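You operate a simulated robot arm through the tools that you are given. There is no shell and no other tool. Be economical: measure what you need, move in short steps, check, and stop when the job is done.

The job below is to be done with a simulated two-armed robot. You get a single attempt, and the scene is never put back.

Task
Pick up the right coil card with one hand, pass it to the other hand and put it on the top of the grey cabinet. Set down upright: right coil card.

The check looks at the end state, three seconds after you hand in, the way a careful person would. Anything else that was tipped, shoved, dropped, spilled or broken makes it a failure.

Robot
Two 7-joint arms with two-finger parallel grippers on one trunk, on a base that drives. Base frame: it is fixed to the floor where the robot stands at the start and does not move with it; the origin is under the middle of the robot, x ahead of it, y to its left, z up; the surface under the hand at the start is at about z = 0.85. Readings come in m, rad, newtons and seconds.
The left shoulder is at the start at [0.05, 0.177, 1.154], the right one opposite. With the tool pointing down near the work surface each hand reaches from about 0.22 to 0.7 m from the robot's upright axis, wherever it stands, measured 20 degrees to its own side. Places, roughly: top of the grey cabinet [0.8, 1.6, 0.9]. Payload 3.43 kg a hand.
The tool frame of a hand sits at the grasp point between the pads (the TCP): z along the fingers, y along the line on which they close. The tips reach 0.034 m beyond it. The gripper opens to 0.128 m. The fingers are 0.024 m wide and 0.012 m thick; the gripper's body (0.048 by 0.13 m) begins 0.096 m behind the TCP.
Orientation is that of the tool frame in the base frame, as a unit quaternion [w, x, y, z]. With the fingers straight down and closing along the base's y, the tool's x points along the base's -x, its y along +y and its z along -z.

Tools
- The arms move only by the tool arm_command. It takes "left_steps", "right_steps" or both (then of equal length, played together; a hand with none holds still); each is one flat list of numbers, 7 for each row, row after row: the opening, from 0 (shut) to 1 (fully open), then the shift along the base's x, y, z in m, then the turn, a rotation vector about the base's x, y, z in rad. In form: [jaw, tx, ty, tz, rx, ry, rz, jaw, tx, ty, tz, rx, ry, rz, ...]. A call has 1 to 12 rows; each row shifts and turns the commanded pose from where the row before left it. Each row takes 0.2 s and may step no farther than 0.05 m and 0.15 rad from the row before; otherwise, or with a gripper value out of range, the whole call is refused. Where a pose cannot be reached the arm comes as near as it can. A force on the tool above 40 N (or 10 N above the force at the start of the call, whichever is more), or a blocked arm, ends the call early, and 0.2 s more pass. Each finger travels about 0.108 m/s and halts on what it meets, pressing with about 35 N; the grip force reading is that of the motor and also rises with nothing between the fingers. The clock runs only during rows and for 0.2 s after the last one: add rows that do not move to give the fingers time. The reply holds the time, the measured pose of the TCP, the force on the tool along the base axes, the opening and the grip force, in the units named above and with some noise, with the torque about the TCP (base axes, N m) and any sound that the robot's microphone picked up.
- Cameras (640 x 400 px; columns grow to the right, rows downward): "scene" is now at [0.1584, -0.0122, 1.3231]; the picture's right is [-0.14, -0.99, 0.00], its down [-0.51, 0.07, -0.86] and it looks along [0.85, -0.12, -0.51] (base axes); focal length 271 px, centre (320, 200). "left" rides on the left gripper at [0.076, 0.011, -0.16] in its tool frame; the picture's right is [-0.15, 0.99, 0.00], its down [-0.88, -0.13, -0.46] and it looks along [-0.45, -0.07, 0.89] (tool axes); focal length 234 px, centre (320, 200). "right" rides on the right gripper at [0.076, -0.011, -0.16] in its tool frame; the picture's right is [0.15, 0.99, 0.00], its down [-0.88, 0.13, -0.46] and it looks along [-0.45, 0.07, 0.89] (tool axes); focal length 234 px, centre (320, 200). There is no depth. A picture from a camera that has moved, and an enlarged one, comes with that camera's place and axes in the base frame and with its lens.
- capture(camera): a new picture of that camera. The clock stands still meanwhile.
- lift_body(by): slides the trunk up (or, below 0, down) by that many m; the arms and the scene camera ride with it, the base frame stays. It gives what a move gives, with no picture.
- steer(legs): drives the robot by 1 to 6 legs, each [ahead, turn to the left] in m and rad, along the robot's own axes; the way and the turn of a leg run together, so that a leg with both is an arc; at most 1.5 m and 3.142 rad a leg. The arms and the cameras ride along, it lands a little off, and it stops where it bumps. It gives what a move gives.
- turn_head(pan, tilt): turns the head with the scene camera to pan (to the left, within 1.396 rad either way) and tilt (down, from -0.506 to 1.204), counted from straight ahead of the robot. It gives what a move gives.
- enlarge(camera, box): a new picture of the part [left, top, right, bottom] of that camera's present view, enlarged. The clock stands still meanwhile.
- close_job(): hands the job in; it is judged then, once.

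Work in short steps. Places have to be worked out from the pictures, the camera data and where the tool is seen: move nearer, look again, correct. Check each grasp and each placing, and mend what went wrong. You have 120 turns and 88 pictures in all, those below and enlarged ones among them. Open the grippers and draw the arms clear of the work before you hand the job in, unless the task says otherwise; then end with one line.

The tools are called as a command line: name --argument value ..., lists and objects as JSON in quotes. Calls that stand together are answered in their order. arm_command: Moves the arms, as the interface text tells. Its arguments: {"type":"object","properties":{"left_steps":{"type":"array","items":{"type":"number"}},"right_steps":{"type":"array","items":{"type":"number"}}},"required":[]} The other tools are called the same way: lift_body (by) slides the trunk up or down; steer (legs) drives the base; turn_head (pan, tilt) turns the head that bears the scene camera; capture (camera) takes a picture; enlarge (camera, box) takes an enlarged picture of a part of a camera's view; close_job () hands the job in.

At the start:

```text
time: 0.0
left_eef_pos: [0.5277, 0.2047, 1.092]
left_orientation: [0.0, 0.0, 1.0, 0.0]
left_wrist_force: [-0.2, -0.5, 0.5]
left_ft_torque: [0.01, 0.02, 0.01]
left_opening: 0.1282
left_grip_force: 0.1
right_eef_pos: [0.4027, -0.1819, 1.1369]
right_orientation: [0.0, 0.0, 1.0, 0.0]
right_wrist_force: [0.2, 0.0, -0.3]
right_ft_torque: [0.03, 0.01, 0.01]
right_opening: 0.128
right_grip_force: 0.1
trunk travel left (down, up): [-0.325, 0.076]
robot x, y, heading: [0.0004, 0.001, -0.002]
head pan, tilt: [-0.143, 0.539]
```

scene: 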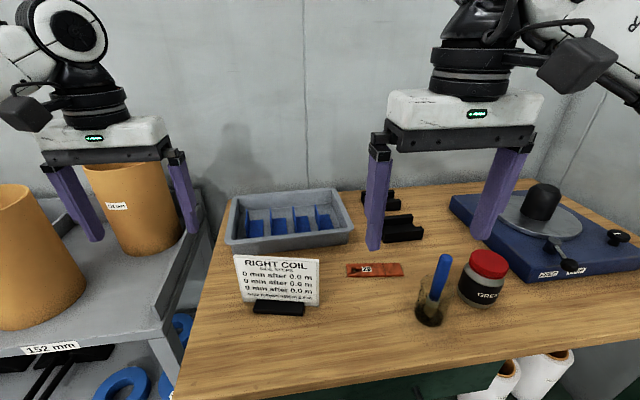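
right: 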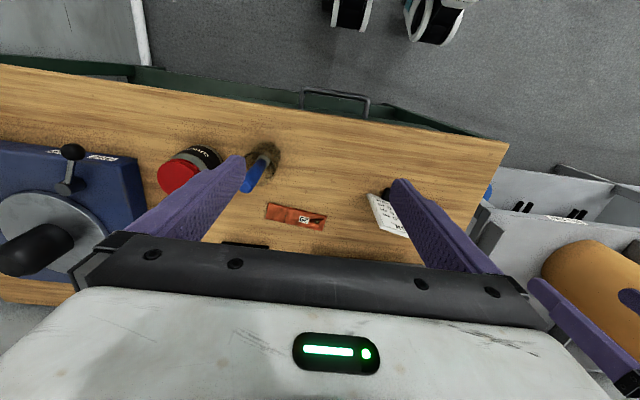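
left: 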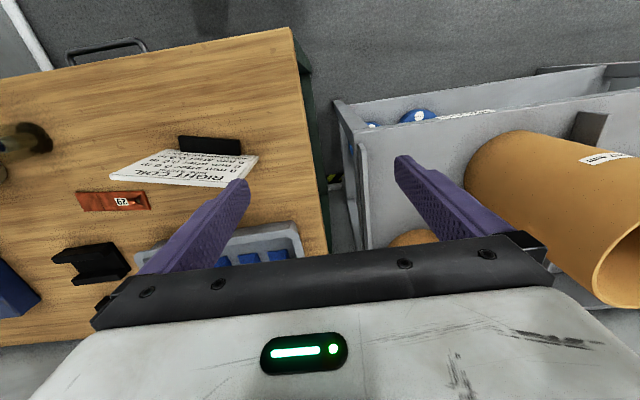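

The card seems to stand in a black foot near (0.52, 0.02). I'll enlarge it to see how it's built and oriented.

enlarge --camera "scene" --box '[210, 230, 350, 330]'

enlarge --camera "left" --box '[60, 110, 300, 260]'

turn_head --pan 1.1 --tilt 0.4

```text
4.00 times, centred on (280, 280) of scene
camera zoom: at [0.1584, -0.0122, 1.3231], right [-0.14, -0.99, 0.0], down [-0.51, 0.07, -0.86], along [0.85, -0.12, -0.51], focal length 1084 px, centre (480, -120)
```

zoom: 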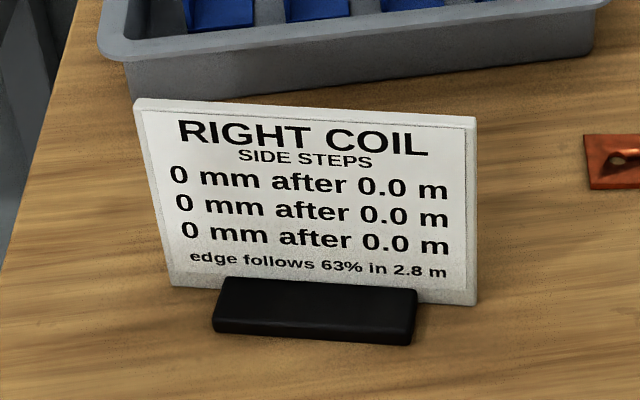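

```text
2.67 times, centred on (180, 185) of left
camera zoom: at [0.4541, 0.2181, 1.2513], right [0.14, 0.99, 0.0], down [0.88, -0.13, 0.46], along [0.45, -0.07, -0.89], focal length 624 px, centre (693, 240)
```

zoom: 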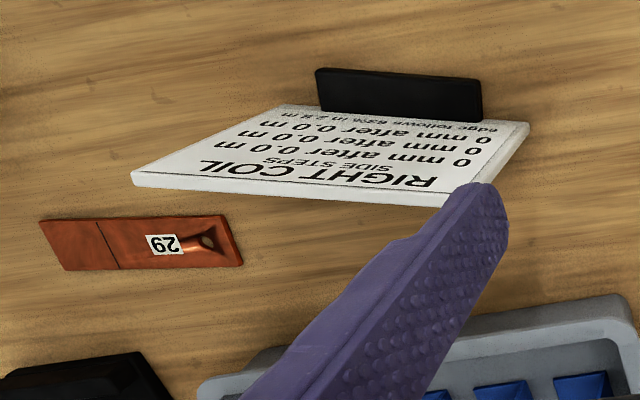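

```text
time: 1.4
left_eef_pos: [0.5287, 0.2066, 1.0906]
left_orientation: [0.0, -0.002, 1.0, 0.0]
left_wrist_force: [-0.8, 0.5, 0.4]
left_ft_torque: [0.01, -0.01, -0.01]
left_opening: 0.1278
left_grip_force: 0.2
right_eef_pos: [0.4022, -0.1812, 1.1352]
right_orientation: [0.0, 0.0, 1.0, 0.0]
right_wrist_force: [0.0, -0.1, -0.3]
right_ft_torque: [0.02, -0.03, 0.0]
right_opening: 0.128
right_grip_force: 0.2
trunk travel left (down, up): [-0.325, 0.076]
robot x, y, heading: [-0.0034, 0.0013, -0.004]
head pan, tilt: [1.1, 0.4]
```

The card is a thick plate with a black foot at the front, so it can be gripped across its thickness from above. Next I'll look towards the cabinet.

capture --camera "scene"

```text
82 pictures are left
camera scene: at [0.1114, 0.0831, 1.336], right [0.89, -0.45, 0.0], down [-0.18, -0.35, -0.92], along [0.42, 0.82, -0.39], focal length 271 px, centre (320, 200)
```

scene: 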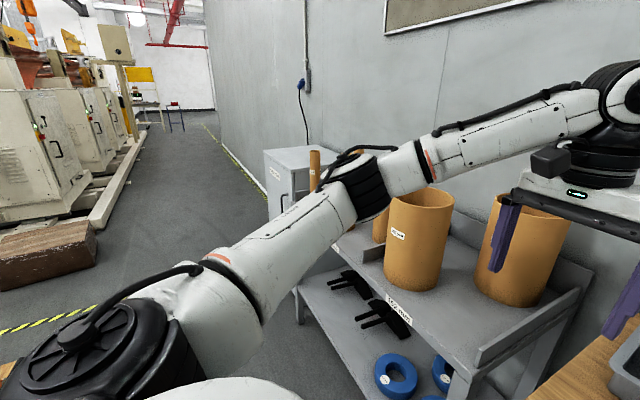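

The card centre is near (0.535, 0.017), its top at about z = 0.98, and it is yawed about -12°. I'll turn the right gripper so it closes across the card's thickness, tilt it outward and bring it to a standoff.

arm_command --right_steps '[0.7, 0.0127, 0.012, -0.0078, 0, 0, 0.15, 0.7, 0.0127, 0.012, -0.0078, 0, 0, 0.15, 0.7, 0.0127, 0.012, -0.0078, 0, 0, 0.15, 0.7, 0.0127, 0.012, -0.0078, 0, 0, 0.15, 0.7, 0.0127, 0.012, -0.0078, 0, 0, 0.15, 0.7, 0.0127, 0.012, -0.0078, 0, 0, 0.15, 0.7, 0.0127, 0.012, -0.0078, 0, 0, 0.15, 0.7, 0.0127, 0.012, -0.0078, 0, 0, 0.15, 0.7, 0.0127, 0.012, -0.0078, 0, 0, 0.15, 0.7, 0, 0, 0, 0.13, -0.028, 0, 0.7, 0, 0, 0, 0.13, -0.028, 0, 0.7, 0, 0, 0, 0.13, -0.028, 0]'

turn_head --pan -0.05 --tilt 0.75

capture --camera "scene"

capture --camera "right"

```text
time: 4.0
left_eef_pos: [0.5285, 0.2038, 1.0923]
left_orientation: [0.0, -0.001, 1.0, 0.001]
left_wrist_force: [-0.4, -0.2, 0.2]
left_ft_torque: [0.06, -0.06, 0.04]
left_opening: 0.128
left_grip_force: 0.0
right_eef_pos: [0.3779, -0.1123, 1.0867]
right_orientation: [0.122, -0.589, 0.79, 0.12]
right_wrist_force: [-0.4, -1.2, -0.1]
right_ft_torque: [0.05, -0.03, 0.03]
right_opening: 0.0897
right_grip_force: 0.1
right hand out of reach, approached as far as the arm can: row 7, 8, 9, 11, 12
trunk travel left (down, up): [-0.325, 0.076]
robot x, y, heading: [-0.0012, -0.0028, -0.003]
head pan, tilt: [1.1, 0.4]
```

```text
time: 5.4
left_eef_pos: [0.5278, 0.2056, 1.0908]
left_orientation: [-0.001, -0.001, 1.0, 0.0]
left_wrist_force: [-0.2, 0.0, -0.6]
left_ft_torque: [0.02, -0.01, -0.01]
left_opening: 0.1281
left_grip_force: 0.1
right_eef_pos: [0.3786, -0.1098, 1.086]
right_orientation: [0.121, -0.59, 0.789, 0.118]
right_wrist_force: [0.7, 0.0, 0.0]
right_ft_torque: [0.01, 0.0, -0.02]
right_opening: 0.0894
right_grip_force: 0.0
trunk travel left (down, up): [-0.325, 0.076]
robot x, y, heading: [0.0047, 0.0002, -0.002]
head pan, tilt: [-0.051, 0.75]
```

```text
81 pictures are left
camera scene: at [0.1521, -0.0035, 1.3049], right [-0.05, -1.0, 0.0], down [-0.68, 0.03, -0.73], along [0.73, -0.04, -0.68], focal length 271 px, centre (320, 200)
```

scene: 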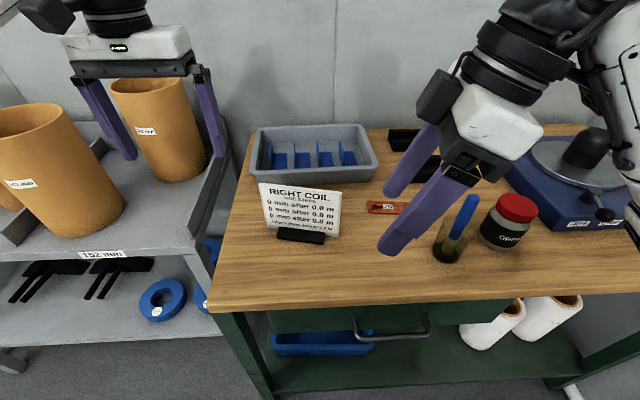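

```text
80 pictures are left
camera right: at [0.3616, -0.2355, 1.2109], right [-0.99, 0.14, 0.0], down [0.09, 0.68, 0.73], along [0.1, 0.72, -0.69], focal length 234 px, centre (320, 200)
```

right: 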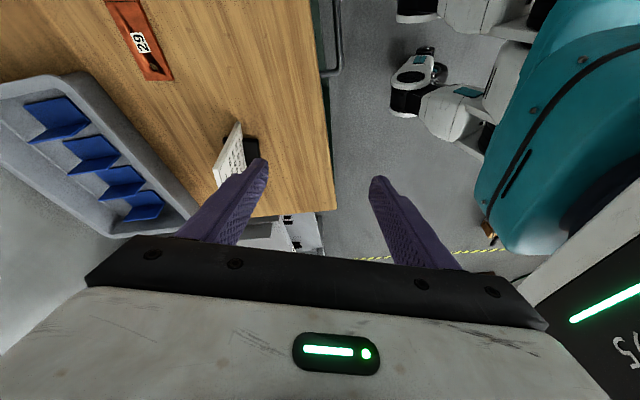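

The orientation came out about right, but the position stopped short at (0.378, -0.11). I'll try pushing on towards the standoff from here.

arm_command --right_steps '[0.7, 0.03, 0.01, 0, 0, 0, 0, 0.7, 0.03, 0.01, 0, 0, 0, 0, 0.7, 0.03, 0.01, 0, 0, 0, 0, 0.7, 0.03, 0.005, 0, 0, 0, 0]'

```text
time: 6.4
left_eef_pos: [0.5293, 0.2047, 1.0914]
left_orientation: [0.001, -0.001, 1.0, -0.001]
left_wrist_force: [-0.7, 0.1, 0.0]
left_ft_torque: [0.01, -0.01, -0.02]
left_opening: 0.1282
left_grip_force: 0.0
right_eef_pos: [0.3772, -0.1112, 1.0853]
right_orientation: [0.121, -0.59, 0.789, 0.12]
right_wrist_force: [-0.4, 0.4, 0.0]
right_ft_torque: [0.03, -0.02, 0.03]
right_opening: 0.0897
right_grip_force: 0.1
right hand out of reach, approached as far as the arm can: row 1, 2, 3, 4
trunk travel left (down, up): [-0.325, 0.076]
robot x, y, heading: [0.0008, -0.0011, 0.002]
head pan, tilt: [-0.051, 0.75]
```

That pose isn't reachable in this branch. I'll undo the tilt and see whether moving forward works with the tool vertical.

arm_command --right_steps '[0.7, 0, 0, 0, -0.13, 0.028, 0, 0.7, 0, 0, 0, -0.13, 0.028, 0, 0.7, 0, 0, 0, -0.13, 0.028, 0, 0.7, 0.03, 0.01, 0, 0, 0, 0, 0.7, 0.03, 0.01, 0, 0, 0, 0, 0.7, 0.03, 0.01, 0, 0, 0, 0, 0.7, 0.03, 0.01, 0, 0, 0, 0]'

```text
time: 8.0
left_eef_pos: [0.5295, 0.2046, 1.0919]
left_orientation: [0.0, -0.001, 1.0, -0.001]
left_wrist_force: [-0.1, 0.7, 0.4]
left_ft_torque: [-0.01, -0.01, 0.01]
left_opening: 0.1281
left_grip_force: 0.1
right_eef_pos: [0.4046, -0.0592, 1.0767]
right_orientation: [-0.028, -0.6, 0.8, -0.013]
right_wrist_force: [0.4, -0.4, 0.3]
right_ft_torque: [-0.04, 0.0, 0.01]
right_opening: 0.0895
right_grip_force: 0.1
right hand out of reach, approached as far as the arm can: row 4, 5, 6, 7
trunk travel left (down, up): [-0.325, 0.076]
robot x, y, heading: [0.0046, 0.0023, 0.003]
head pan, tilt: [-0.051, 0.75]
```

At this yaw the right arm can't go far forward. Turning the robot left will ease the wrist yaw, so I'll bring both hands into a compact raised pose and then back off slightly and turn.

arm_command --right_steps '[0.7, 0, -0.03, 0.02, 0, 0, -0.1, 0.7, 0, -0.03, 0.02, 0, 0, -0.1, 0.7, 0, -0.03, 0.02, 0, 0, -0.1, 0.7, 0, -0.03, 0.01, 0, 0, -0.1, 0.7, 0, -0.03, 0, 0, 0, -0.1, 0.7, 0, -0.03, 0, 0, 0, -0.1]' --left_steps '[1, -0.02, 0, 0.02, 0, 0, 0, 1, -0.02, 0, 0.02, 0, 0, 0, 1, -0.02, 0, 0.02, 0, 0, 0, 1, -0.02, 0, 0.02, 0, 0, 0, 1, -0.02, 0, 0.02, 0, 0, 0, 1, 0, 0, 0, 0, 0, 0]'

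steer --legs '[[-0.06, 0], [0, 0.6]]'

turn_head --pan -0.55 --tilt 0.7

capture --camera "scene"

```text
time: 9.4
left_eef_pos: [0.4291, 0.2061, 1.1915]
left_orientation: [-0.001, -0.001, 1.0, 0.0]
left_wrist_force: [0.6, 0.3, -0.1]
left_ft_torque: [0.07, -0.02, -0.01]
left_opening: 0.1279
left_grip_force: 0.0
right_eef_pos: [0.4048, -0.2405, 1.1476]
right_orientation: [-0.031, -0.339, 0.94, -0.004]
right_wrist_force: [0.0, -1.2, 1.0]
right_ft_torque: [0.0, -0.01, -0.01]
right_opening: 0.0896
right_grip_force: 0.1
trunk travel left (down, up): [-0.325, 0.076]
robot x, y, heading: [-0.0026, -0.0029, 0.004]
head pan, tilt: [-0.051, 0.75]
```

```text
time: 12.0
left_eef_pos: [0.1743, 0.4146, 1.1909]
left_orientation: [0.0, -0.297, 0.955, 0.001]
left_wrist_force: [-1.6, 1.0, 0.0]
left_ft_torque: [-0.01, -0.04, -0.05]
left_opening: 0.128
left_grip_force: 0.0
right_eef_pos: [0.4091, 0.0327, 1.1479]
right_orientation: [-0.028, -0.603, 0.797, -0.012]
right_wrist_force: [0.2, 0.1, 0.8]
right_ft_torque: [0.0, -0.03, 0.04]
right_opening: 0.0898
right_grip_force: 0.1
trunk travel left (down, up): [-0.325, 0.076]
robot x, y, heading: [-0.0594, 0.0003, 0.604]
head pan, tilt: [-0.051, 0.75]
```

```text
time: 12.9
left_eef_pos: [0.1756, 0.4134, 1.1895]
left_orientation: [0.0, -0.297, 0.955, 0.0]
left_wrist_force: [-0.9, 0.5, 0.6]
left_ft_torque: [0.01, 0.02, 0.0]
left_opening: 0.1281
left_grip_force: 0.2
right_eef_pos: [0.4087, 0.0324, 1.1477]
right_orientation: [-0.029, -0.603, 0.797, -0.013]
right_wrist_force: [0.1, 0.1, -0.8]
right_ft_torque: [-0.04, 0.0, 0.02]
right_opening: 0.0894
right_grip_force: 0.2
trunk travel left (down, up): [-0.325, 0.076]
robot x, y, heading: [-0.0579, 0.0002, 0.598]
head pan, tilt: [-0.55, 0.7]
```

```text
79 pictures are left
camera scene: at [0.0812, 0.0448, 1.3091], right [0.05, -1.0, 0.0], down [-0.64, -0.03, -0.76], along [0.76, 0.04, -0.64], focal length 271 px, centre (320, 200)
```

scene: 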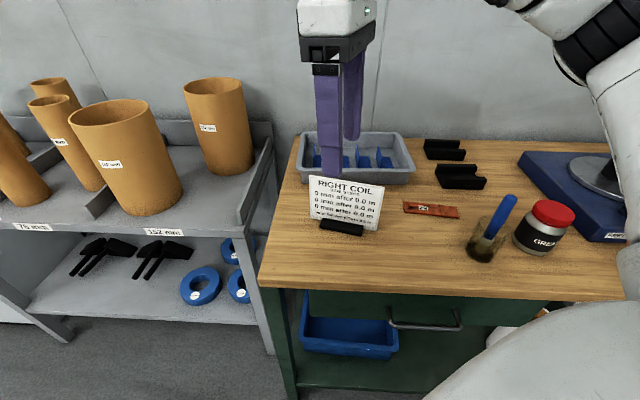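

Backing off and turning went cleanly, and the card estimate still holds: top corners near (0.549, 0.093) and (0.519, -0.061). Now I'll move the right hand to the tilted standoff.

arm_command --right_steps '[0.7, 0.0153, -0.0153, -0.0119, 0, 0, 0, 0.7, 0.0153, -0.0153, -0.0119, 0, 0, 0, 0.7, 0.0153, -0.0153, -0.0119, 0, 0, 0, 0.7, 0.0153, -0.0153, -0.0119, 0.117, -0.025, 0, 0.7, 0.0153, -0.0153, -0.0119, 0.117, -0.025, 0, 0.7, 0.0153, -0.0153, -0.0119, 0.117, -0.025, 0, 0.7, 0.0153, -0.0153, -0.0119, 0.117, -0.025, 0]'

capture --camera "scene"

capture --camera "right"

```text
time: 14.6
left_eef_pos: [0.1739, 0.4127, 1.1911]
left_orientation: [0.001, -0.297, 0.955, 0.0]
left_wrist_force: [-0.7, 0.1, -0.3]
left_ft_torque: [0.02, 0.02, 0.02]
left_opening: 0.1279
left_grip_force: 0.1
right_eef_pos: [0.4326, -0.0538, 1.1059]
right_orientation: [0.139, -0.592, 0.781, 0.14]
right_wrist_force: [-0.7, -1.3, 0.6]
right_ft_torque: [0.05, -0.01, -0.06]
right_opening: 0.0896
right_grip_force: 0.1
right hand out of reach, approached as far as the arm can: row 4, 5, 6, 7
trunk travel left (down, up): [-0.325, 0.076]
robot x, y, heading: [-0.0587, -0.0017, 0.598]
head pan, tilt: [-0.55, 0.7]
```

```text
78 pictures are left
camera scene: at [0.0805, 0.043, 1.3093], right [0.05, -1.0, 0.0], down [-0.64, -0.03, -0.77], along [0.76, 0.04, -0.64], focal length 271 px, centre (320, 200)
```

scene: 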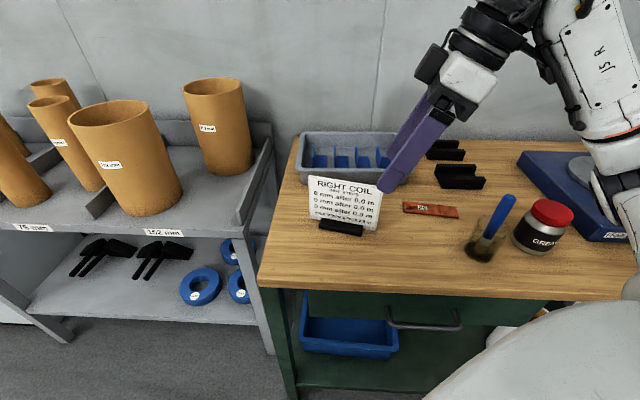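

```text
77 pictures are left
camera right: at [0.415, -0.1864, 1.2219], right [-0.99, 0.13, 0.0], down [0.08, 0.64, 0.77], along [0.1, 0.76, -0.64], focal length 234 px, centre (320, 200)
```

right: 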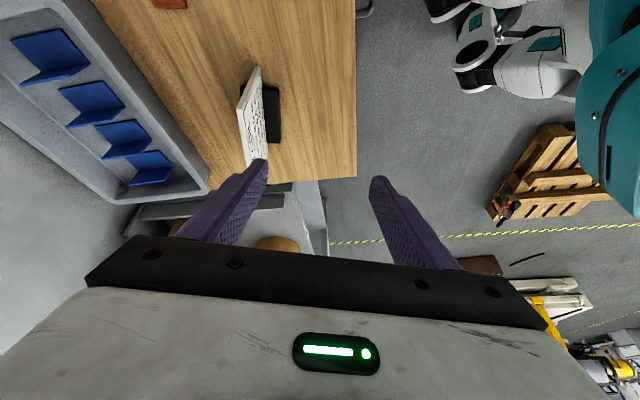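

The position fails as soon as the tilt begins, so a wrist limit seems to be the cause. I'll remove the tilt and approach vertically.

arm_command --right_steps '[0.7, 0, 0, 0, -0.117, 0.025, 0, 0.7, 0, 0, 0, -0.117, 0.025, 0, 0.7, 0, 0, 0, -0.117, 0.025, 0, 0.7, 0.02, 0.005, 0, 0, 0, 0, 0.7, 0.02, 0.005, 0, 0, 0, 0, 0.7, 0.02, 0.005, 0, 0, 0, 0, 0.7, 0.02, 0.0, 0, 0, 0, 0, 0.7, 0.013, 0, 0, 0, 0, 0]'

```text
time: 16.4
left_eef_pos: [0.1763, 0.413, 1.1891]
left_orientation: [0.0, -0.297, 0.955, -0.001]
left_wrist_force: [0.6, -0.2, 0.2]
left_ft_torque: [-0.02, 0.02, 0.03]
left_opening: 0.1281
left_grip_force: 0.0
right_eef_pos: [0.4639, -0.011, 1.0944]
right_orientation: [0.018, -0.602, 0.798, 0.027]
right_wrist_force: [0.5, -1.0, -1.0]
right_ft_torque: [-0.03, 0.02, 0.02]
right_opening: 0.0896
right_grip_force: 0.2
right hand out of reach, approached as far as the arm can: row 4, 5, 6, 7, 8
trunk travel left (down, up): [-0.325, 0.076]
robot x, y, heading: [-0.0617, 0.0028, 0.601]
head pan, tilt: [-0.55, 0.7]
```

Reach probably shrinks when the hand is this high relative to the shoulder. I'll raise the trunk and lower the hand relative to it.

lift_body --by 0.075

arm_command --right_steps '[0.7, 0, 0, -0.03, 0, 0, 0, 0.7, 0, 0, -0.03, 0, 0, 0, 0.7, 0, 0, -0.04, 0, 0, 0, 0.7, 0.02, -0.005, 0, 0, 0, 0, 0.7, 0.02, -0.005, 0, 0, 0, 0, 0.7, 0.02, -0.005, 0, 0, 0, 0, 0.7, 0.003, -0.001, 0, 0, 0, 0]'

```text
time: 17.5
left_eef_pos: [0.176, 0.4139, 1.2659]
left_orientation: [-0.001, -0.297, 0.955, -0.001]
left_wrist_force: [0.2, -0.4, 0.2]
left_ft_torque: [0.0, 0.01, -0.01]
left_opening: 0.1279
left_grip_force: 0.1
right_eef_pos: [0.4633, -0.0125, 1.1694]
right_orientation: [0.017, -0.602, 0.798, 0.027]
right_wrist_force: [-0.6, 0.3, 0.9]
right_ft_torque: [0.0, 0.03, 0.05]
right_opening: 0.0894
right_grip_force: 0.0
trunk travel left (down, up): [-0.4, 0.001]
robot x, y, heading: [-0.0615, -0.0016, 0.6]
head pan, tilt: [-0.55, 0.7]
```

```text
time: 19.1
left_eef_pos: [0.1758, 0.4131, 1.2647]
left_orientation: [0.0, -0.298, 0.955, 0.0]
left_wrist_force: [1.3, 0.0, 0.3]
left_ft_torque: [-0.01, 0.03, 0.0]
left_opening: 0.128
left_grip_force: 0.1
right_eef_pos: [0.4617, -0.0106, 1.0897]
right_orientation: [0.017, -0.601, 0.799, 0.026]
right_wrist_force: [-0.1, -0.8, 0.6]
right_ft_torque: [-0.02, 0.0, 0.0]
right_opening: 0.0896
right_grip_force: 0.0
right hand out of reach, approached as far as the arm can: row 3, 4, 5, 6
trunk travel left (down, up): [-0.4, 0.001]
robot x, y, heading: [-0.0618, 0.0023, 0.606]
head pan, tilt: [-0.55, 0.7]
```

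It fails going down too, so the limit is likely still tied to the yaw. As a test I'll unwind the yaw in place and then try the same forward move.

arm_command --right_steps '[0.7, 0, 0, 0, 0, 0, -0.15, 0.7, 0, 0, 0, 0, 0, -0.15, 0.7, 0, 0, 0, 0, 0, -0.15, 0.7, 0, 0, 0, 0, 0, -0.15, 0.7, 0, 0, 0, 0, 0, -0.15, 0.7, 0.02, -0.005, 0, 0, 0, 0, 0.7, 0.02, -0.005, 0, 0, 0, 0, 0.7, 0.02, -0.005, 0, 0, 0, 0]'

```text
time: 20.9
left_eef_pos: [0.1762, 0.4143, 1.2654]
left_orientation: [0.0, -0.297, 0.955, 0.0]
left_wrist_force: [-0.2, 0.1, -0.4]
left_ft_torque: [-0.04, -0.01, -0.02]
left_opening: 0.1282
left_grip_force: 0.0
right_eef_pos: [0.5267, -0.0308, 1.0866]
right_orientation: [0.026, -0.268, 0.963, 0.018]
right_wrist_force: [0.0, 0.2, -0.3]
right_ft_torque: [-0.01, -0.01, 0.02]
right_opening: 0.0896
right_grip_force: 0.0
trunk travel left (down, up): [-0.4, 0.001]
robot x, y, heading: [-0.0645, -0.0001, 0.599]
head pan, tilt: [-0.55, 0.7]
```

With the yaw unwound, the forward move works. Turning the robot doesn't change yaw relative to the arm, so I'll try the other 180°-equivalent yaw by rotating negative in place above the card.

arm_command --right_steps '[0.7, 0, 0, 0, 0, 0, -0.15, 0.7, 0, 0, 0, 0, 0, -0.15, 0.7, 0, 0, 0, 0, 0, -0.15, 0.7, 0, 0, 0, 0, 0, -0.15, 0.7, 0, 0, 0, 0, 0, -0.15, 0.7, 0, 0, 0, 0, 0, -0.15, 0.7, 0, 0, 0, 0, 0, -0.15, 0.7, 0, 0, 0, 0, 0, -0.15]'

arm_command --right_steps '[0.7, 0, 0, 0, 0, 0, -0.15, 0.7, 0, 0, 0, 0, 0, -0.15, 0.7, 0, 0, 0, 0, 0, -0.15, 0.7, 0, 0, 0, 0, 0, -0.15, 0.7, 0, 0, 0, 0, 0, -0.15, 0.7, 0, 0, 0, 0, 0, -0.15, 0.7, 0, 0, 0, 0, 0, -0.15, 0.7, 0, 0, 0, 0, 0, -0.13]'

capture --camera "scene"

capture --camera "right"

```text
time: 22.7
left_eef_pos: [0.1749, 0.4141, 1.2651]
left_orientation: [0.0, -0.298, 0.955, 0.0]
left_wrist_force: [-0.1, 0.3, 1.1]
left_ft_torque: [-0.01, 0.0, 0.02]
left_opening: 0.1278
left_grip_force: 0.1
right_eef_pos: [0.5255, -0.029, 1.0897]
right_orientation: [0.031, 0.324, 0.946, 0.0]
right_wrist_force: [0.3, -0.2, -0.9]
right_ft_torque: [-0.01, 0.0, -0.02]
right_opening: 0.0898
right_grip_force: 0.1
trunk travel left (down, up): [-0.4, 0.001]
robot x, y, heading: [-0.058, -0.0005, 0.6]
head pan, tilt: [-0.55, 0.7]
```

```text
time: 24.5
left_eef_pos: [0.176, 0.4128, 1.266]
left_orientation: [0.0, -0.298, 0.954, 0.0]
left_wrist_force: [-0.5, -0.4, 0.4]
left_ft_torque: [-0.01, 0.0, -0.01]
left_opening: 0.1279
left_grip_force: 0.1
right_eef_pos: [0.5268, -0.0289, 1.09]
right_orientation: [0.028, 0.795, 0.606, -0.017]
right_wrist_force: [-0.1, 0.1, -0.1]
right_ft_torque: [0.01, 0.02, 0.02]
right_opening: 0.0894
right_grip_force: 0.0
trunk travel left (down, up): [-0.4, 0.001]
robot x, y, heading: [-0.0603, 0.0016, 0.603]
head pan, tilt: [-0.55, 0.7]
```

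```text
76 pictures are left
camera scene: at [0.0812, 0.0448, 1.3841], right [0.05, -1.0, 0.0], down [-0.64, -0.03, -0.76], along [0.76, 0.04, -0.64], focal length 271 px, centre (320, 200)
```

scene: 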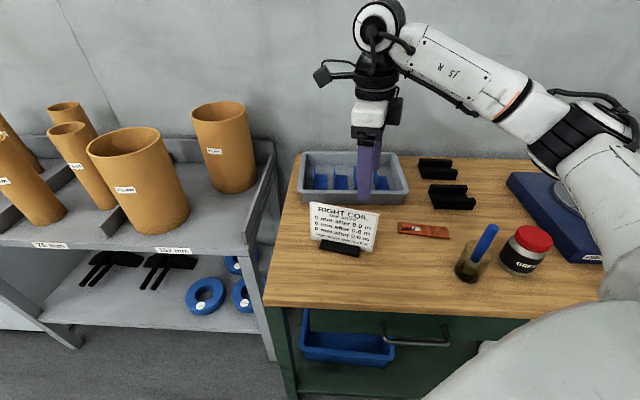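

```text
75 pictures are left
camera right: at [0.5358, 0.0561, 1.2455], right [0.99, -0.12, 0.01], down [-0.11, -0.85, 0.51], along [-0.05, -0.51, -0.86], focal length 234 px, centre (320, 200)
```

right: 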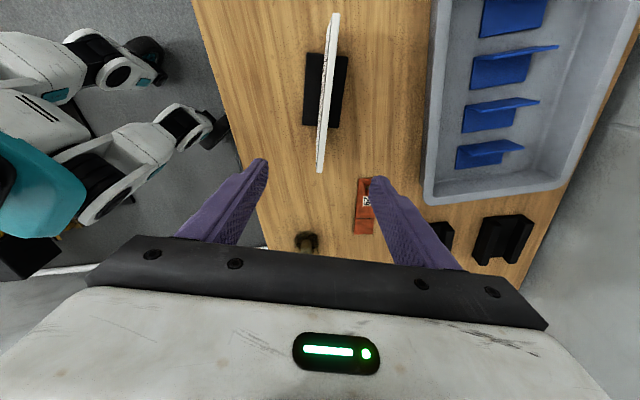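

This yaw is reachable, and the card sits midway between the fingers. I'll trim the yaw and tilt slightly and descend to about z = 0.957.

arm_command --right_steps '[0.7, 0.003, -0.002, 0, 0.06, 0, 0.06, 0.7, 0, 0, -0.03, 0, 0, 0, 0.7, 0, 0, -0.03, 0, 0, 0, 0.7, 0, 0, -0.03, 0, 0, 0, 0.7, 0, 0, -0.025, 0, 0, 0, 0.7, 0, 0, -0.018, 0, 0, 0]'

capture --camera "right"

enlarge --camera "scene" --box '[260, 140, 460, 265]'

```text
time: 25.9
left_eef_pos: [0.1752, 0.414, 1.2655]
left_orientation: [0.001, -0.298, 0.955, 0.0]
left_wrist_force: [-0.9, 0.0, -0.4]
left_ft_torque: [0.02, 0.03, 0.0]
left_opening: 0.1281
left_grip_force: 0.0
right_eef_pos: [0.5284, -0.0309, 0.9575]
right_orientation: [0.004, 0.776, 0.631, 0.002]
right_wrist_force: [-0.1, 0.2, -0.2]
right_ft_torque: [0.03, -0.01, -0.02]
right_opening: 0.0895
right_grip_force: 0.0
trunk travel left (down, up): [-0.4, 0.001]
robot x, y, heading: [-0.0584, 0.0027, 0.598]
head pan, tilt: [-0.55, 0.7]
```

```text
74 pictures are left
camera right: at [0.5331, 0.0451, 1.1167], right [1.0, -0.06, 0.01], down [-0.05, -0.89, 0.46], along [-0.02, -0.46, -0.89], focal length 234 px, centre (320, 200)
```

right: 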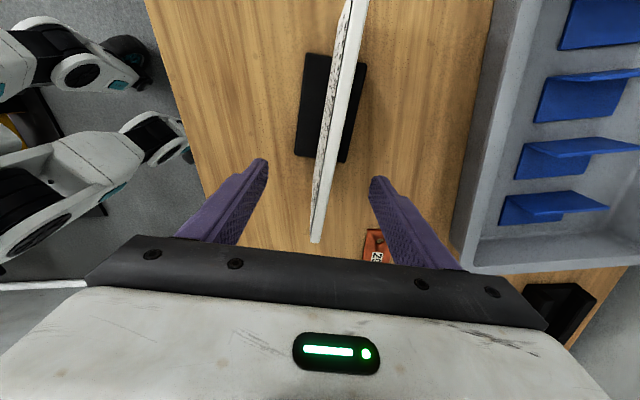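

```text
3.20 times, centred on (360, 202) of scene
camera zoom: at [0.0813, 0.0447, 1.3841], right [0.05, -1.0, 0.0], down [-0.64, -0.03, -0.76], along [0.76, 0.04, -0.64], focal length 868 px, centre (192, 192)
```

zoom: 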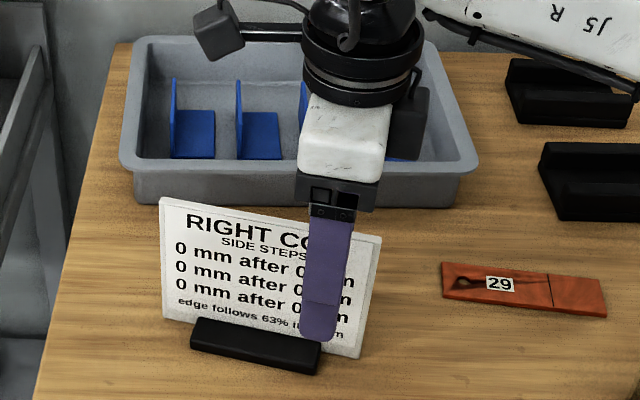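

The yaw matches the card (-12°) and the offset is about 2 mm. I'll shift slightly and close the jaws.

arm_command --right_steps '[0.7, 0.002, 0, 0, 0, 0, 0, 0.3, 0, 0, 0, 0, 0, 0, 0.1, 0, 0, 0, 0, 0, 0, 0, 0, 0, 0, 0, 0, 0, 0, 0, 0, 0, 0, 0, 0, 0, 0, 0, 0, 0, 0, 0]'

capture --camera "right"

```text
time: 27.3
left_eef_pos: [0.1749, 0.4128, 1.266]
left_orientation: [0.0, -0.298, 0.955, 0.0]
left_wrist_force: [0.2, 0.6, -0.6]
left_ft_torque: [-0.02, 0.01, 0.0]
left_opening: 0.1278
left_grip_force: 0.0
right_eef_pos: [0.5318, -0.0316, 0.9569]
right_orientation: [0.004, 0.775, 0.632, 0.003]
right_wrist_force: [-0.4, -0.5, 1.8]
right_ft_torque: [-0.02, 0.08, 0.02]
right_opening: 0.0074
right_grip_force: 35.2
trunk travel left (down, up): [-0.4, 0.001]
robot x, y, heading: [-0.0643, -0.0015, 0.598]
head pan, tilt: [-0.55, 0.7]
```

```text
72 pictures are left
camera right: at [0.5344, 0.0452, 1.117], right [1.0, -0.06, 0.01], down [-0.06, -0.89, 0.46], along [-0.02, -0.46, -0.89], focal length 234 px, centre (320, 200)
```

right: 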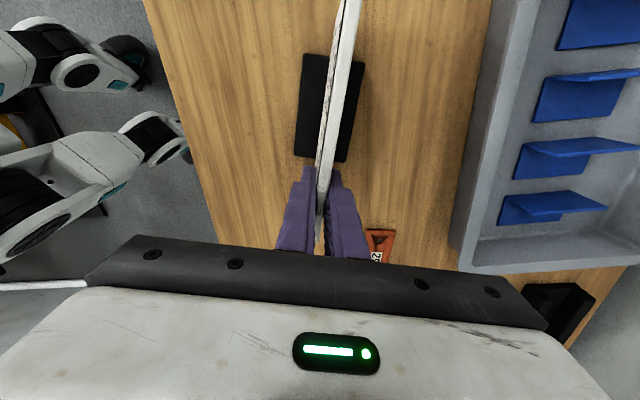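

The card is gripped at 7.4 mm thickness. I'll lift it straight up.

arm_command --right_steps '[0, 0, 0, 0.02, 0, 0, 0, 0, 0, 0, 0.03, 0, 0, 0, 0, 0, 0, 0.03, 0, 0, 0, 0, 0, 0, 0.03, 0, 0, 0, 0, 0, 0, 0.03, 0, 0, 0, 0, 0, 0, 0.03, 0, 0, 0]'

capture --camera "scene"

```text
time: 28.7
left_eef_pos: [0.1752, 0.4144, 1.2661]
left_orientation: [0.0, -0.297, 0.955, 0.0]
left_wrist_force: [0.1, 0.8, 0.0]
left_ft_torque: [-0.04, -0.02, -0.01]
left_opening: 0.1282
left_grip_force: 0.0
right_eef_pos: [0.5308, -0.0326, 1.1255]
right_orientation: [0.004, 0.776, 0.631, 0.003]
right_wrist_force: [0.8, 0.6, 0.1]
right_ft_torque: [0.0, -0.01, 0.03]
right_opening: 0.0
right_grip_force: 33.0
trunk travel left (down, up): [-0.4, 0.001]
robot x, y, heading: [-0.0578, -0.0035, 0.605]
head pan, tilt: [-0.55, 0.7]
```

```text
71 pictures are left
camera scene: at [0.0807, 0.0447, 1.3841], right [0.05, -1.0, 0.0], down [-0.64, -0.03, -0.77], along [0.76, 0.04, -0.64], focal length 271 px, centre (320, 200)
```

scene: 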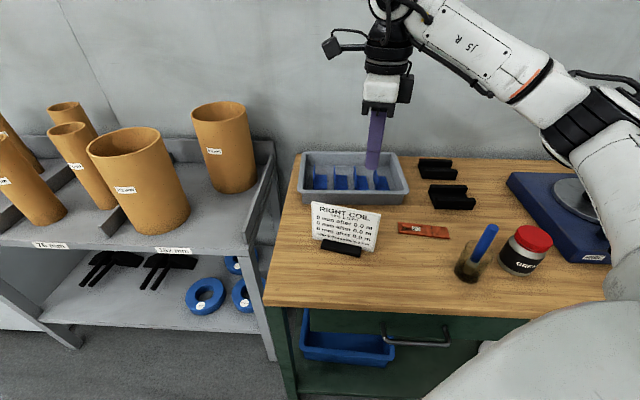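

The card slipped out and still stands. I'll take a close look at it and at the gripper before retrying.

capture --camera "right"

enlarge --camera "scene" --box '[290, 90, 420, 270]'

```text
70 pictures are left
camera right: at [0.5345, 0.0439, 1.2862], right [1.0, -0.06, 0.01], down [-0.06, -0.89, 0.46], along [-0.02, -0.46, -0.89], focal length 234 px, centre (320, 200)
```

right: 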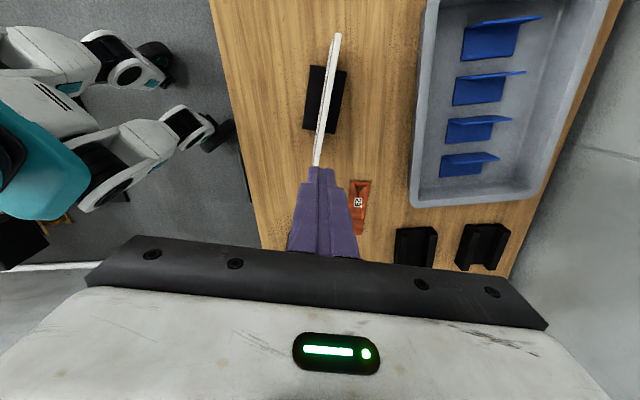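

```text
2.22 times, centred on (355, 180) of scene
camera zoom: at [0.0807, 0.0447, 1.3841], right [0.05, -1.0, 0.0], down [-0.64, -0.03, -0.77], along [0.76, 0.04, -0.64], focal length 602 px, centre (242, 244)
```

zoom: 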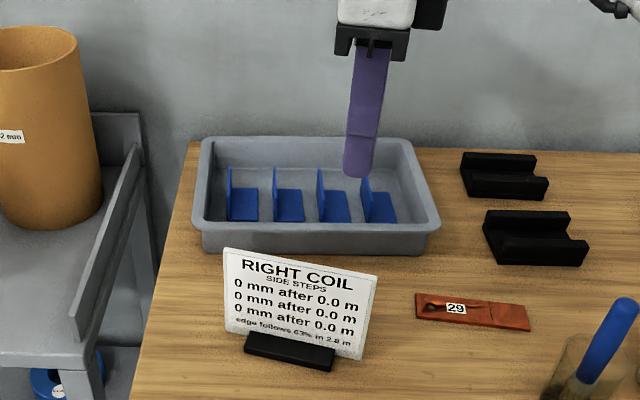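

The card top is near z = 0.975, so the overlap was fine. The card may be heavy or slippery, and the grip was off-centre. I'll regrip deeper and closer to the middle, then lift very slowly while watching the forces.

arm_command --right_steps '[0.5, 0.002, 0.008, 0, 0, 0, 0, 0.5, 0.002, 0.008, 0, 0, 0, 0, 0.5, 0, 0, -0.035, 0, 0, 0, 0.5, 0, 0, -0.035, 0, 0, 0, 0.5, 0, 0, -0.035, 0, 0, 0, 0.5, 0, 0, -0.035, 0, 0, 0, 0.5, 0, 0, -0.035, 0, 0, 0, 0.5, 0, 0, -0.025, 0, 0, 0, 0, 0, 0, 0, 0, 0, 0, 0, 0, 0, 0, 0, 0, 0, 0, 0, 0, 0, 0, 0, 0]'

arm_command --right_steps '[0, 0, 0, 0.001, 0, 0, 0, 0, 0, 0, 0.002, 0, 0, 0, 0, 0, 0, 0.002, 0, 0, 0, 0, 0, 0, 0.002, 0, 0, 0, 0, 0, 0, 0.002, 0, 0, 0, 0, 0, 0, 0.002, 0, 0, 0]'

capture --camera "scene"

```text
time: 31.1
left_eef_pos: [0.1748, 0.4137, 1.2649]
left_orientation: [0.0, -0.297, 0.955, 0.0]
left_wrist_force: [-0.2, -0.5, 0.3]
left_ft_torque: [0.0, 0.02, 0.02]
left_opening: 0.128
left_grip_force: 0.1
right_eef_pos: [0.5348, -0.0146, 0.928]
right_orientation: [0.003, 0.775, 0.631, 0.002]
right_wrist_force: [1.1, 0.9, -0.4]
right_ft_torque: [0.06, -0.02, -0.04]
right_opening: 0.0074
right_grip_force: 34.3
trunk travel left (down, up): [-0.4, 0.001]
robot x, y, heading: [-0.063, 0.0028, 0.602]
head pan, tilt: [-0.55, 0.7]
```

```text
time: 32.5
left_eef_pos: [0.1745, 0.4135, 1.2654]
left_orientation: [0.0, -0.298, 0.955, 0.0]
left_wrist_force: [-0.3, -0.8, 0.3]
left_ft_torque: [0.02, 0.03, -0.01]
left_opening: 0.1279
left_grip_force: 0.1
right_eef_pos: [0.5331, -0.0164, 0.9381]
right_orientation: [0.003, 0.775, 0.632, 0.002]
right_wrist_force: [-0.3, -1.3, -1.6]
right_ft_torque: [-0.05, 0.03, -0.02]
right_opening: 0.0075
right_grip_force: 34.7
trunk travel left (down, up): [-0.4, 0.001]
robot x, y, heading: [-0.0611, -0.0036, 0.606]
head pan, tilt: [-0.55, 0.7]
```

```text
68 pictures are left
camera scene: at [0.0813, 0.0447, 1.3841], right [0.05, -1.0, 0.0], down [-0.64, -0.03, -0.76], along [0.76, 0.04, -0.64], focal length 271 px, centre (320, 200)
```

scene: 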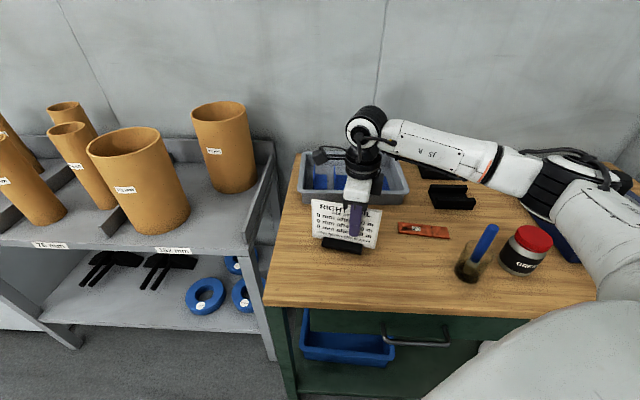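

The z force reads about -1.6 N, so the card is light and may be rising. I'll lift a bit more, slowly, and check.

arm_command --right_steps '[0, 0, 0, 0.004, 0, 0, 0, 0, 0, 0, 0.006, 0, 0, 0, 0, 0, 0, 0.006, 0, 0, 0, 0, 0, 0, 0.006, 0, 0, 0, 0, 0, 0, 0.006, 0, 0, 0, 0, 0, 0, 0.004, 0, 0, 0]'

enlarge --camera "scene" --box '[260, 140, 460, 265]'

```text
time: 33.9
left_eef_pos: [0.1754, 0.4146, 1.2651]
left_orientation: [0.001, -0.297, 0.955, 0.001]
left_wrist_force: [0.0, 0.0, 0.9]
left_ft_torque: [-0.02, 0.01, 0.02]
left_opening: 0.1275
left_grip_force: 0.0
right_eef_pos: [0.5361, -0.0153, 0.9693]
right_orientation: [0.003, 0.776, 0.631, 0.003]
right_wrist_force: [0.4, 0.3, -2.4]
right_ft_torque: [-0.05, 0.02, -0.01]
right_opening: 0.0078
right_grip_force: 34.8
trunk travel left (down, up): [-0.4, 0.001]
robot x, y, heading: [-0.0608, 0.0031, 0.602]
head pan, tilt: [-0.55, 0.7]
```

```text
3.20 times, centred on (360, 202) of scene
camera zoom: at [0.0813, 0.0447, 1.3841], right [0.05, -1.0, 0.0], down [-0.64, -0.03, -0.76], along [0.76, 0.04, -0.64], focal length 868 px, centre (192, 192)
```

zoom: 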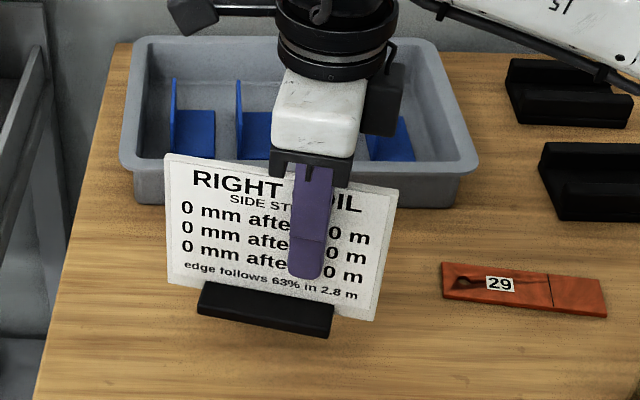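

The card is off the table and level. I'll keep lifting slowly to about z = 1.1.

arm_command --right_steps '[0, 0, 0, 0.008, 0, 0, 0, 0, 0, 0, 0.012, 0, 0, 0, 0, 0, 0, 0.014, 0, 0, 0, 0, 0, 0, 0.014, 0, 0, 0, 0, 0, 0, 0.014, 0, 0, 0, 0, 0, 0, 0.014, 0, 0, 0, 0, 0, 0, 0.014, 0, 0, 0, 0, 0, 0, 0.014, 0, 0, 0, 0, 0, 0, 0.014, 0, 0, 0, 0, 0, 0, 0.01, 0, 0, 0, 0, 0, 0, 0.006, 0, 0, 0]'

capture --camera "scene"

```text
time: 36.3
left_eef_pos: [0.1749, 0.4143, 1.2665]
left_orientation: [-0.001, -0.297, 0.955, 0.0]
left_wrist_force: [0.2, -0.6, 0.3]
left_ft_torque: [-0.01, 0.0, 0.01]
left_opening: 0.1279
left_grip_force: 0.1
right_eef_pos: [0.5321, -0.0145, 1.105]
right_orientation: [0.003, 0.776, 0.63, 0.002]
right_wrist_force: [-0.3, 0.1, -1.5]
right_ft_torque: [-0.03, -0.01, 0.0]
right_opening: 0.0078
right_grip_force: 34.9
trunk travel left (down, up): [-0.4, 0.001]
robot x, y, heading: [-0.0566, 0.0017, 0.601]
head pan, tilt: [-0.55, 0.7]
```

```text
66 pictures are left
camera scene: at [0.0813, 0.0448, 1.3841], right [0.05, -1.0, 0.0], down [-0.64, -0.03, -0.76], along [0.76, 0.04, -0.64], focal length 271 px, centre (320, 200)
```

scene: 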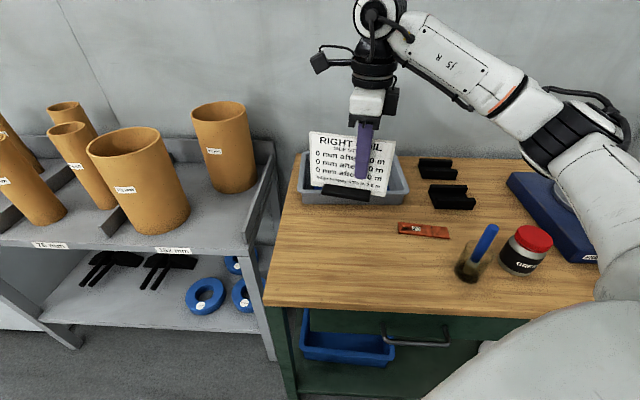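

It's holding well. I'll bring the card back towards the robot while rotating it so it's edge-on to the robot, ready for the left hand.

arm_command --right_steps '[0, -0.005, 0.005, 0, 0, 0, 0.05, 0, -0.009, 0.0085, 0, 0, 0, 0.1, 0, -0.009, 0.0085, 0, 0, 0, 0.11, 0, -0.009, 0.0085, 0, 0, 0, 0.11, 0, -0.009, 0.0085, 0, 0, 0, 0.11, 0, -0.009, 0.0085, 0, 0, 0, 0.11, 0, -0.009, 0.0085, 0, 0, 0, 0.11, 0, -0.009, 0.0085, 0, 0, 0, 0.11, 0, -0.009, 0.0085, 0, 0, 0, 0.11, 0, -0.009, 0.0085, 0, 0, 0, 0.11, 0, -0.009, 0.0085, 0, 0, 0, 0.11, 0, -0.005, 0.0045, 0, 0, 0, 0.05]'

arm_command --right_steps '[0, -0.005, 0.005, 0, 0, 0, 0.05, 0, -0.009, 0.0085, 0, 0, 0, 0.1, 0, -0.009, 0.0085, 0, 0, 0, 0.11, 0, -0.009, 0.0085, 0, 0, 0, 0.11, 0, -0.009, 0.0085, 0, 0, 0, 0.11, 0, -0.009, 0.0085, 0, 0, 0, 0.11, 0, -0.009, 0.0085, 0, 0, 0, 0.11, 0, -0.009, 0.0085, 0, 0, 0, 0.11, 0, -0.009, 0.0085, 0, 0, 0, 0.11, 0, -0.009, 0.0085, 0, 0, 0, 0.11, 0, -0.009, 0.0085, 0, 0, 0, 0.11, 0, -0.005, 0.0045, 0, 0, 0, 0.05]'

turn_head --pan -0.1 --tilt 0.6

capture --camera "scene"

capture --camera "right"

```text
time: 38.9
left_eef_pos: [0.1749, 0.4135, 1.2648]
left_orientation: [0.0, -0.298, 0.955, 0.001]
left_wrist_force: [-0.4, -0.4, -0.7]
left_ft_torque: [0.03, -0.03, -0.01]
left_opening: 0.1281
left_grip_force: 0.0
right_eef_pos: [0.4343, 0.0792, 1.1042]
right_orientation: [0.001, 0.287, 0.958, 0.004]
right_wrist_force: [0.2, 0.5, -0.8]
right_ft_torque: [-0.01, -0.04, -0.02]
right_opening: 0.0077
right_grip_force: 35.2
trunk travel left (down, up): [-0.4, 0.001]
robot x, y, heading: [-0.0601, -0.0005, 0.605]
head pan, tilt: [-0.55, 0.7]
```

```text
time: 41.5
left_eef_pos: [0.1749, 0.4138, 1.2657]
left_orientation: [0.0, -0.297, 0.955, 0.001]
left_wrist_force: [-0.7, 0.4, 0.1]
left_ft_torque: [0.02, 0.01, -0.04]
left_opening: 0.1277
left_grip_force: 0.0
right_eef_pos: [0.3372, 0.1754, 1.1037]
right_orientation: [-0.002, -0.297, 0.955, 0.004]
right_wrist_force: [-0.5, 0.4, -1.9]
right_ft_torque: [0.01, -0.02, 0.03]
right_opening: 0.0078
right_grip_force: 35.4
trunk travel left (down, up): [-0.4, 0.001]
robot x, y, heading: [-0.0621, 0.0046, 0.601]
head pan, tilt: [-0.55, 0.7]
```

```text
time: 42.4
left_eef_pos: [0.174, 0.4145, 1.2645]
left_orientation: [0.0, -0.298, 0.955, 0.0]
left_wrist_force: [-0.1, 0.6, 0.0]
left_ft_torque: [0.01, -0.02, 0.01]
left_opening: 0.1282
left_grip_force: 0.1
right_eef_pos: [0.3356, 0.1744, 1.1034]
right_orientation: [-0.001, -0.298, 0.955, 0.004]
right_wrist_force: [-0.6, 0.7, -2.0]
right_ft_torque: [0.02, -0.04, 0.01]
right_opening: 0.0075
right_grip_force: 35.4
trunk travel left (down, up): [-0.4, 0.001]
robot x, y, heading: [-0.0616, 0.0007, 0.605]
head pan, tilt: [-0.099, 0.6]
```

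```text
65 pictures are left
camera scene: at [0.0739, 0.0829, 1.3927], right [0.48, -0.88, 0.0], down [-0.5, -0.27, -0.82], along [0.72, 0.4, -0.57], focal length 271 px, centre (320, 200)
```

scene: 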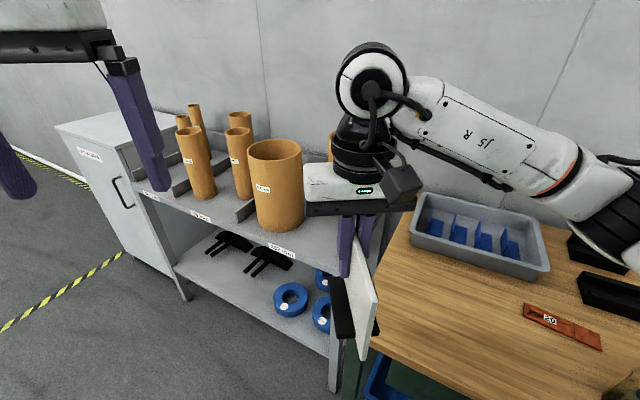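

```text
64 pictures are left
camera right: at [0.282, 0.12, 1.2635], right [-0.68, 0.73, 0.01], down [0.65, 0.6, 0.46], along [0.33, 0.32, -0.89], focal length 234 px, centre (320, 200)
```

right: 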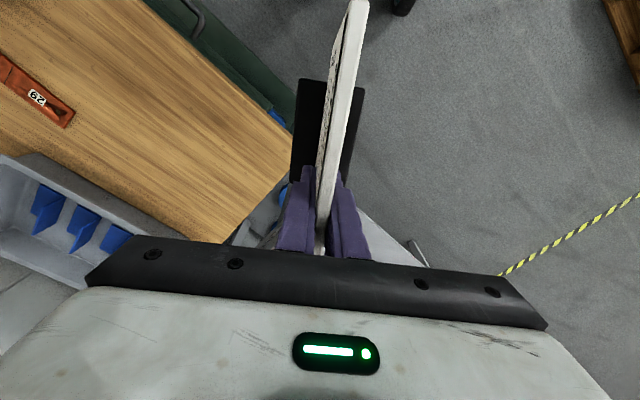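

The card is edge-on to the robot, and the grey cabinet is visible to the left with a clear top. I'll extend the card a bit further out and pitch the left hand forward so it can come in from the near side.

arm_command --right_steps '[0, 0.008, 0.0055, 0.003, 0, 0, 0, 0, 0.0145, 0.01, 0.005, 0, 0, 0, 0, 0.0145, 0.01, 0.005, 0, 0, 0, 0, 0.0145, 0.01, 0.005, 0, 0, 0, 0, 0.0145, 0.01, 0.005, 0, 0, 0, 0, 0.0145, 0.01, 0.005, 0, 0, 0, 0, 0.0145, 0.01, 0.005, 0, 0, 0, 0, 0.0145, 0.01, 0.005, 0, 0, 0, 0, 0.008, 0.0055, 0.002, 0, 0, 0]' --left_steps '[0.6, 0, 0, 0, 0.0565, -0.0825, 0, 0.6, 0, 0, 0, 0.0565, -0.0825, 0, 0.6, 0, 0, 0, 0.0565, -0.0825, 0, 0.6, 0, 0, 0, 0.0565, -0.0825, 0, 0.6, 0, 0, 0, 0.0565, -0.0825, 0, 0.6, 0, 0, 0, 0.0565, -0.0825, 0, 0.6, 0, 0, 0, 0.0565, -0.0825, 0, 0.6, 0, 0, 0, 0.0565, -0.0825, 0, 0.6, 0, 0, 0, 0.0565, -0.0825, 0]'

```text
time: 44.4
left_eef_pos: [0.175, 0.4131, 1.266]
left_orientation: [0.417, -0.268, 0.859, 0.127]
left_wrist_force: [0.9, 0.4, -1.1]
left_ft_torque: [-0.02, 0.0, -0.01]
left_opening: 0.0768
left_grip_force: 0.2
right_eef_pos: [0.4502, 0.2546, 1.1438]
right_orientation: [-0.001, -0.297, 0.955, 0.003]
right_wrist_force: [0.5, -0.4, -1.0]
right_ft_torque: [0.0, -0.03, -0.01]
right_opening: 0.0079
right_grip_force: 35.0
trunk travel left (down, up): [-0.4, 0.001]
robot x, y, heading: [-0.0619, -0.0001, 0.601]
head pan, tilt: [-0.099, 0.6]
```

The left hand took the 0.9 rad pitch, and the right TCP is at (0.450, 0.255, 1.144). I'll move the left hand to its standoff behind the card's near edge.

arm_command --left_steps '[0.6, 0.0179, -0.0373, -0.0024, 0, 0, 0, 0.6, 0.0179, -0.0373, -0.0024, 0, 0, 0, 0.6, 0.0179, -0.0373, -0.0024, 0, 0, 0, 0.6, 0.0179, -0.0373, -0.0024, 0, 0, 0, 0.6, 0.0179, -0.0373, -0.0024, 0, 0, 0, 0.6, 0.0179, -0.0373, -0.0024, 0, 0, 0, 0.6, 0.0179, -0.0373, -0.0024, 0, 0, 0]'

capture --camera "left"

capture --camera "scene"

capture --camera "right"

```text
time: 46.0
left_eef_pos: [0.3014, 0.1525, 1.2475]
left_orientation: [0.415, -0.268, 0.86, 0.128]
left_wrist_force: [-0.2, -0.1, 0.0]
left_ft_torque: [-0.03, 0.0, 0.03]
left_opening: 0.0768
left_grip_force: 0.0
right_eef_pos: [0.4523, 0.2542, 1.1436]
right_orientation: [-0.001, -0.298, 0.954, 0.004]
right_wrist_force: [0.8, -0.9, -0.4]
right_ft_torque: [0.04, -0.03, -0.01]
right_opening: 0.0076
right_grip_force: 35.1
trunk travel left (down, up): [-0.4, 0.001]
robot x, y, heading: [-0.0597, 0.0008, 0.608]
head pan, tilt: [-0.099, 0.6]
```

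```text
63 pictures are left
camera left: at [0.1535, 0.0645, 1.2875], right [-0.49, 0.87, 0.11], down [0.23, 0.0, 0.97], along [0.84, 0.5, -0.2], focal length 234 px, centre (320, 200)
```

left: 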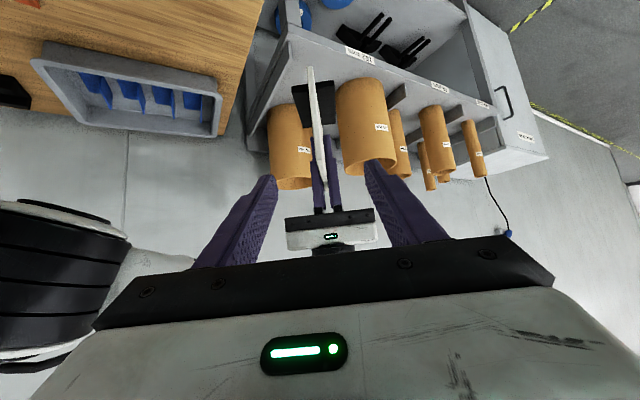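

```text
62 pictures are left
camera scene: at [0.0744, 0.0821, 1.3927], right [0.48, -0.88, 0.0], down [-0.5, -0.27, -0.82], along [0.72, 0.4, -0.57], focal length 271 px, centre (320, 200)
```

scene: 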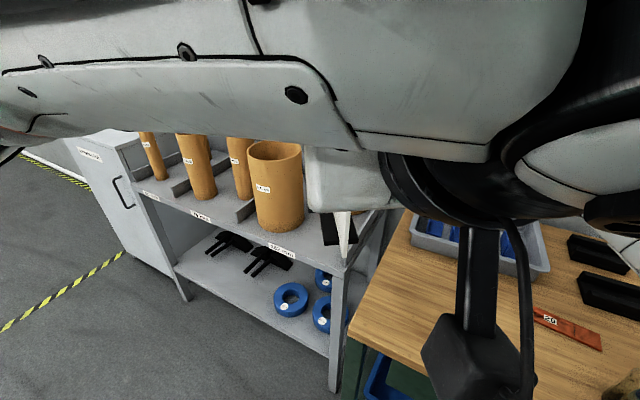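

```text
61 pictures are left
camera right: at [0.3975, 0.2003, 1.3034], right [-0.68, 0.73, 0.01], down [0.65, 0.6, 0.46], along [0.33, 0.32, -0.89], focal length 234 px, centre (320, 200)
```

right: 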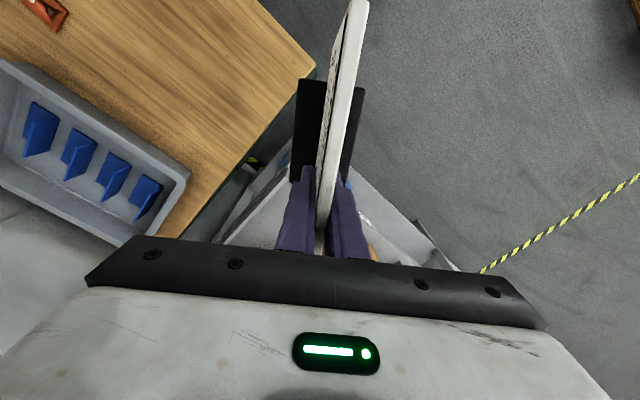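

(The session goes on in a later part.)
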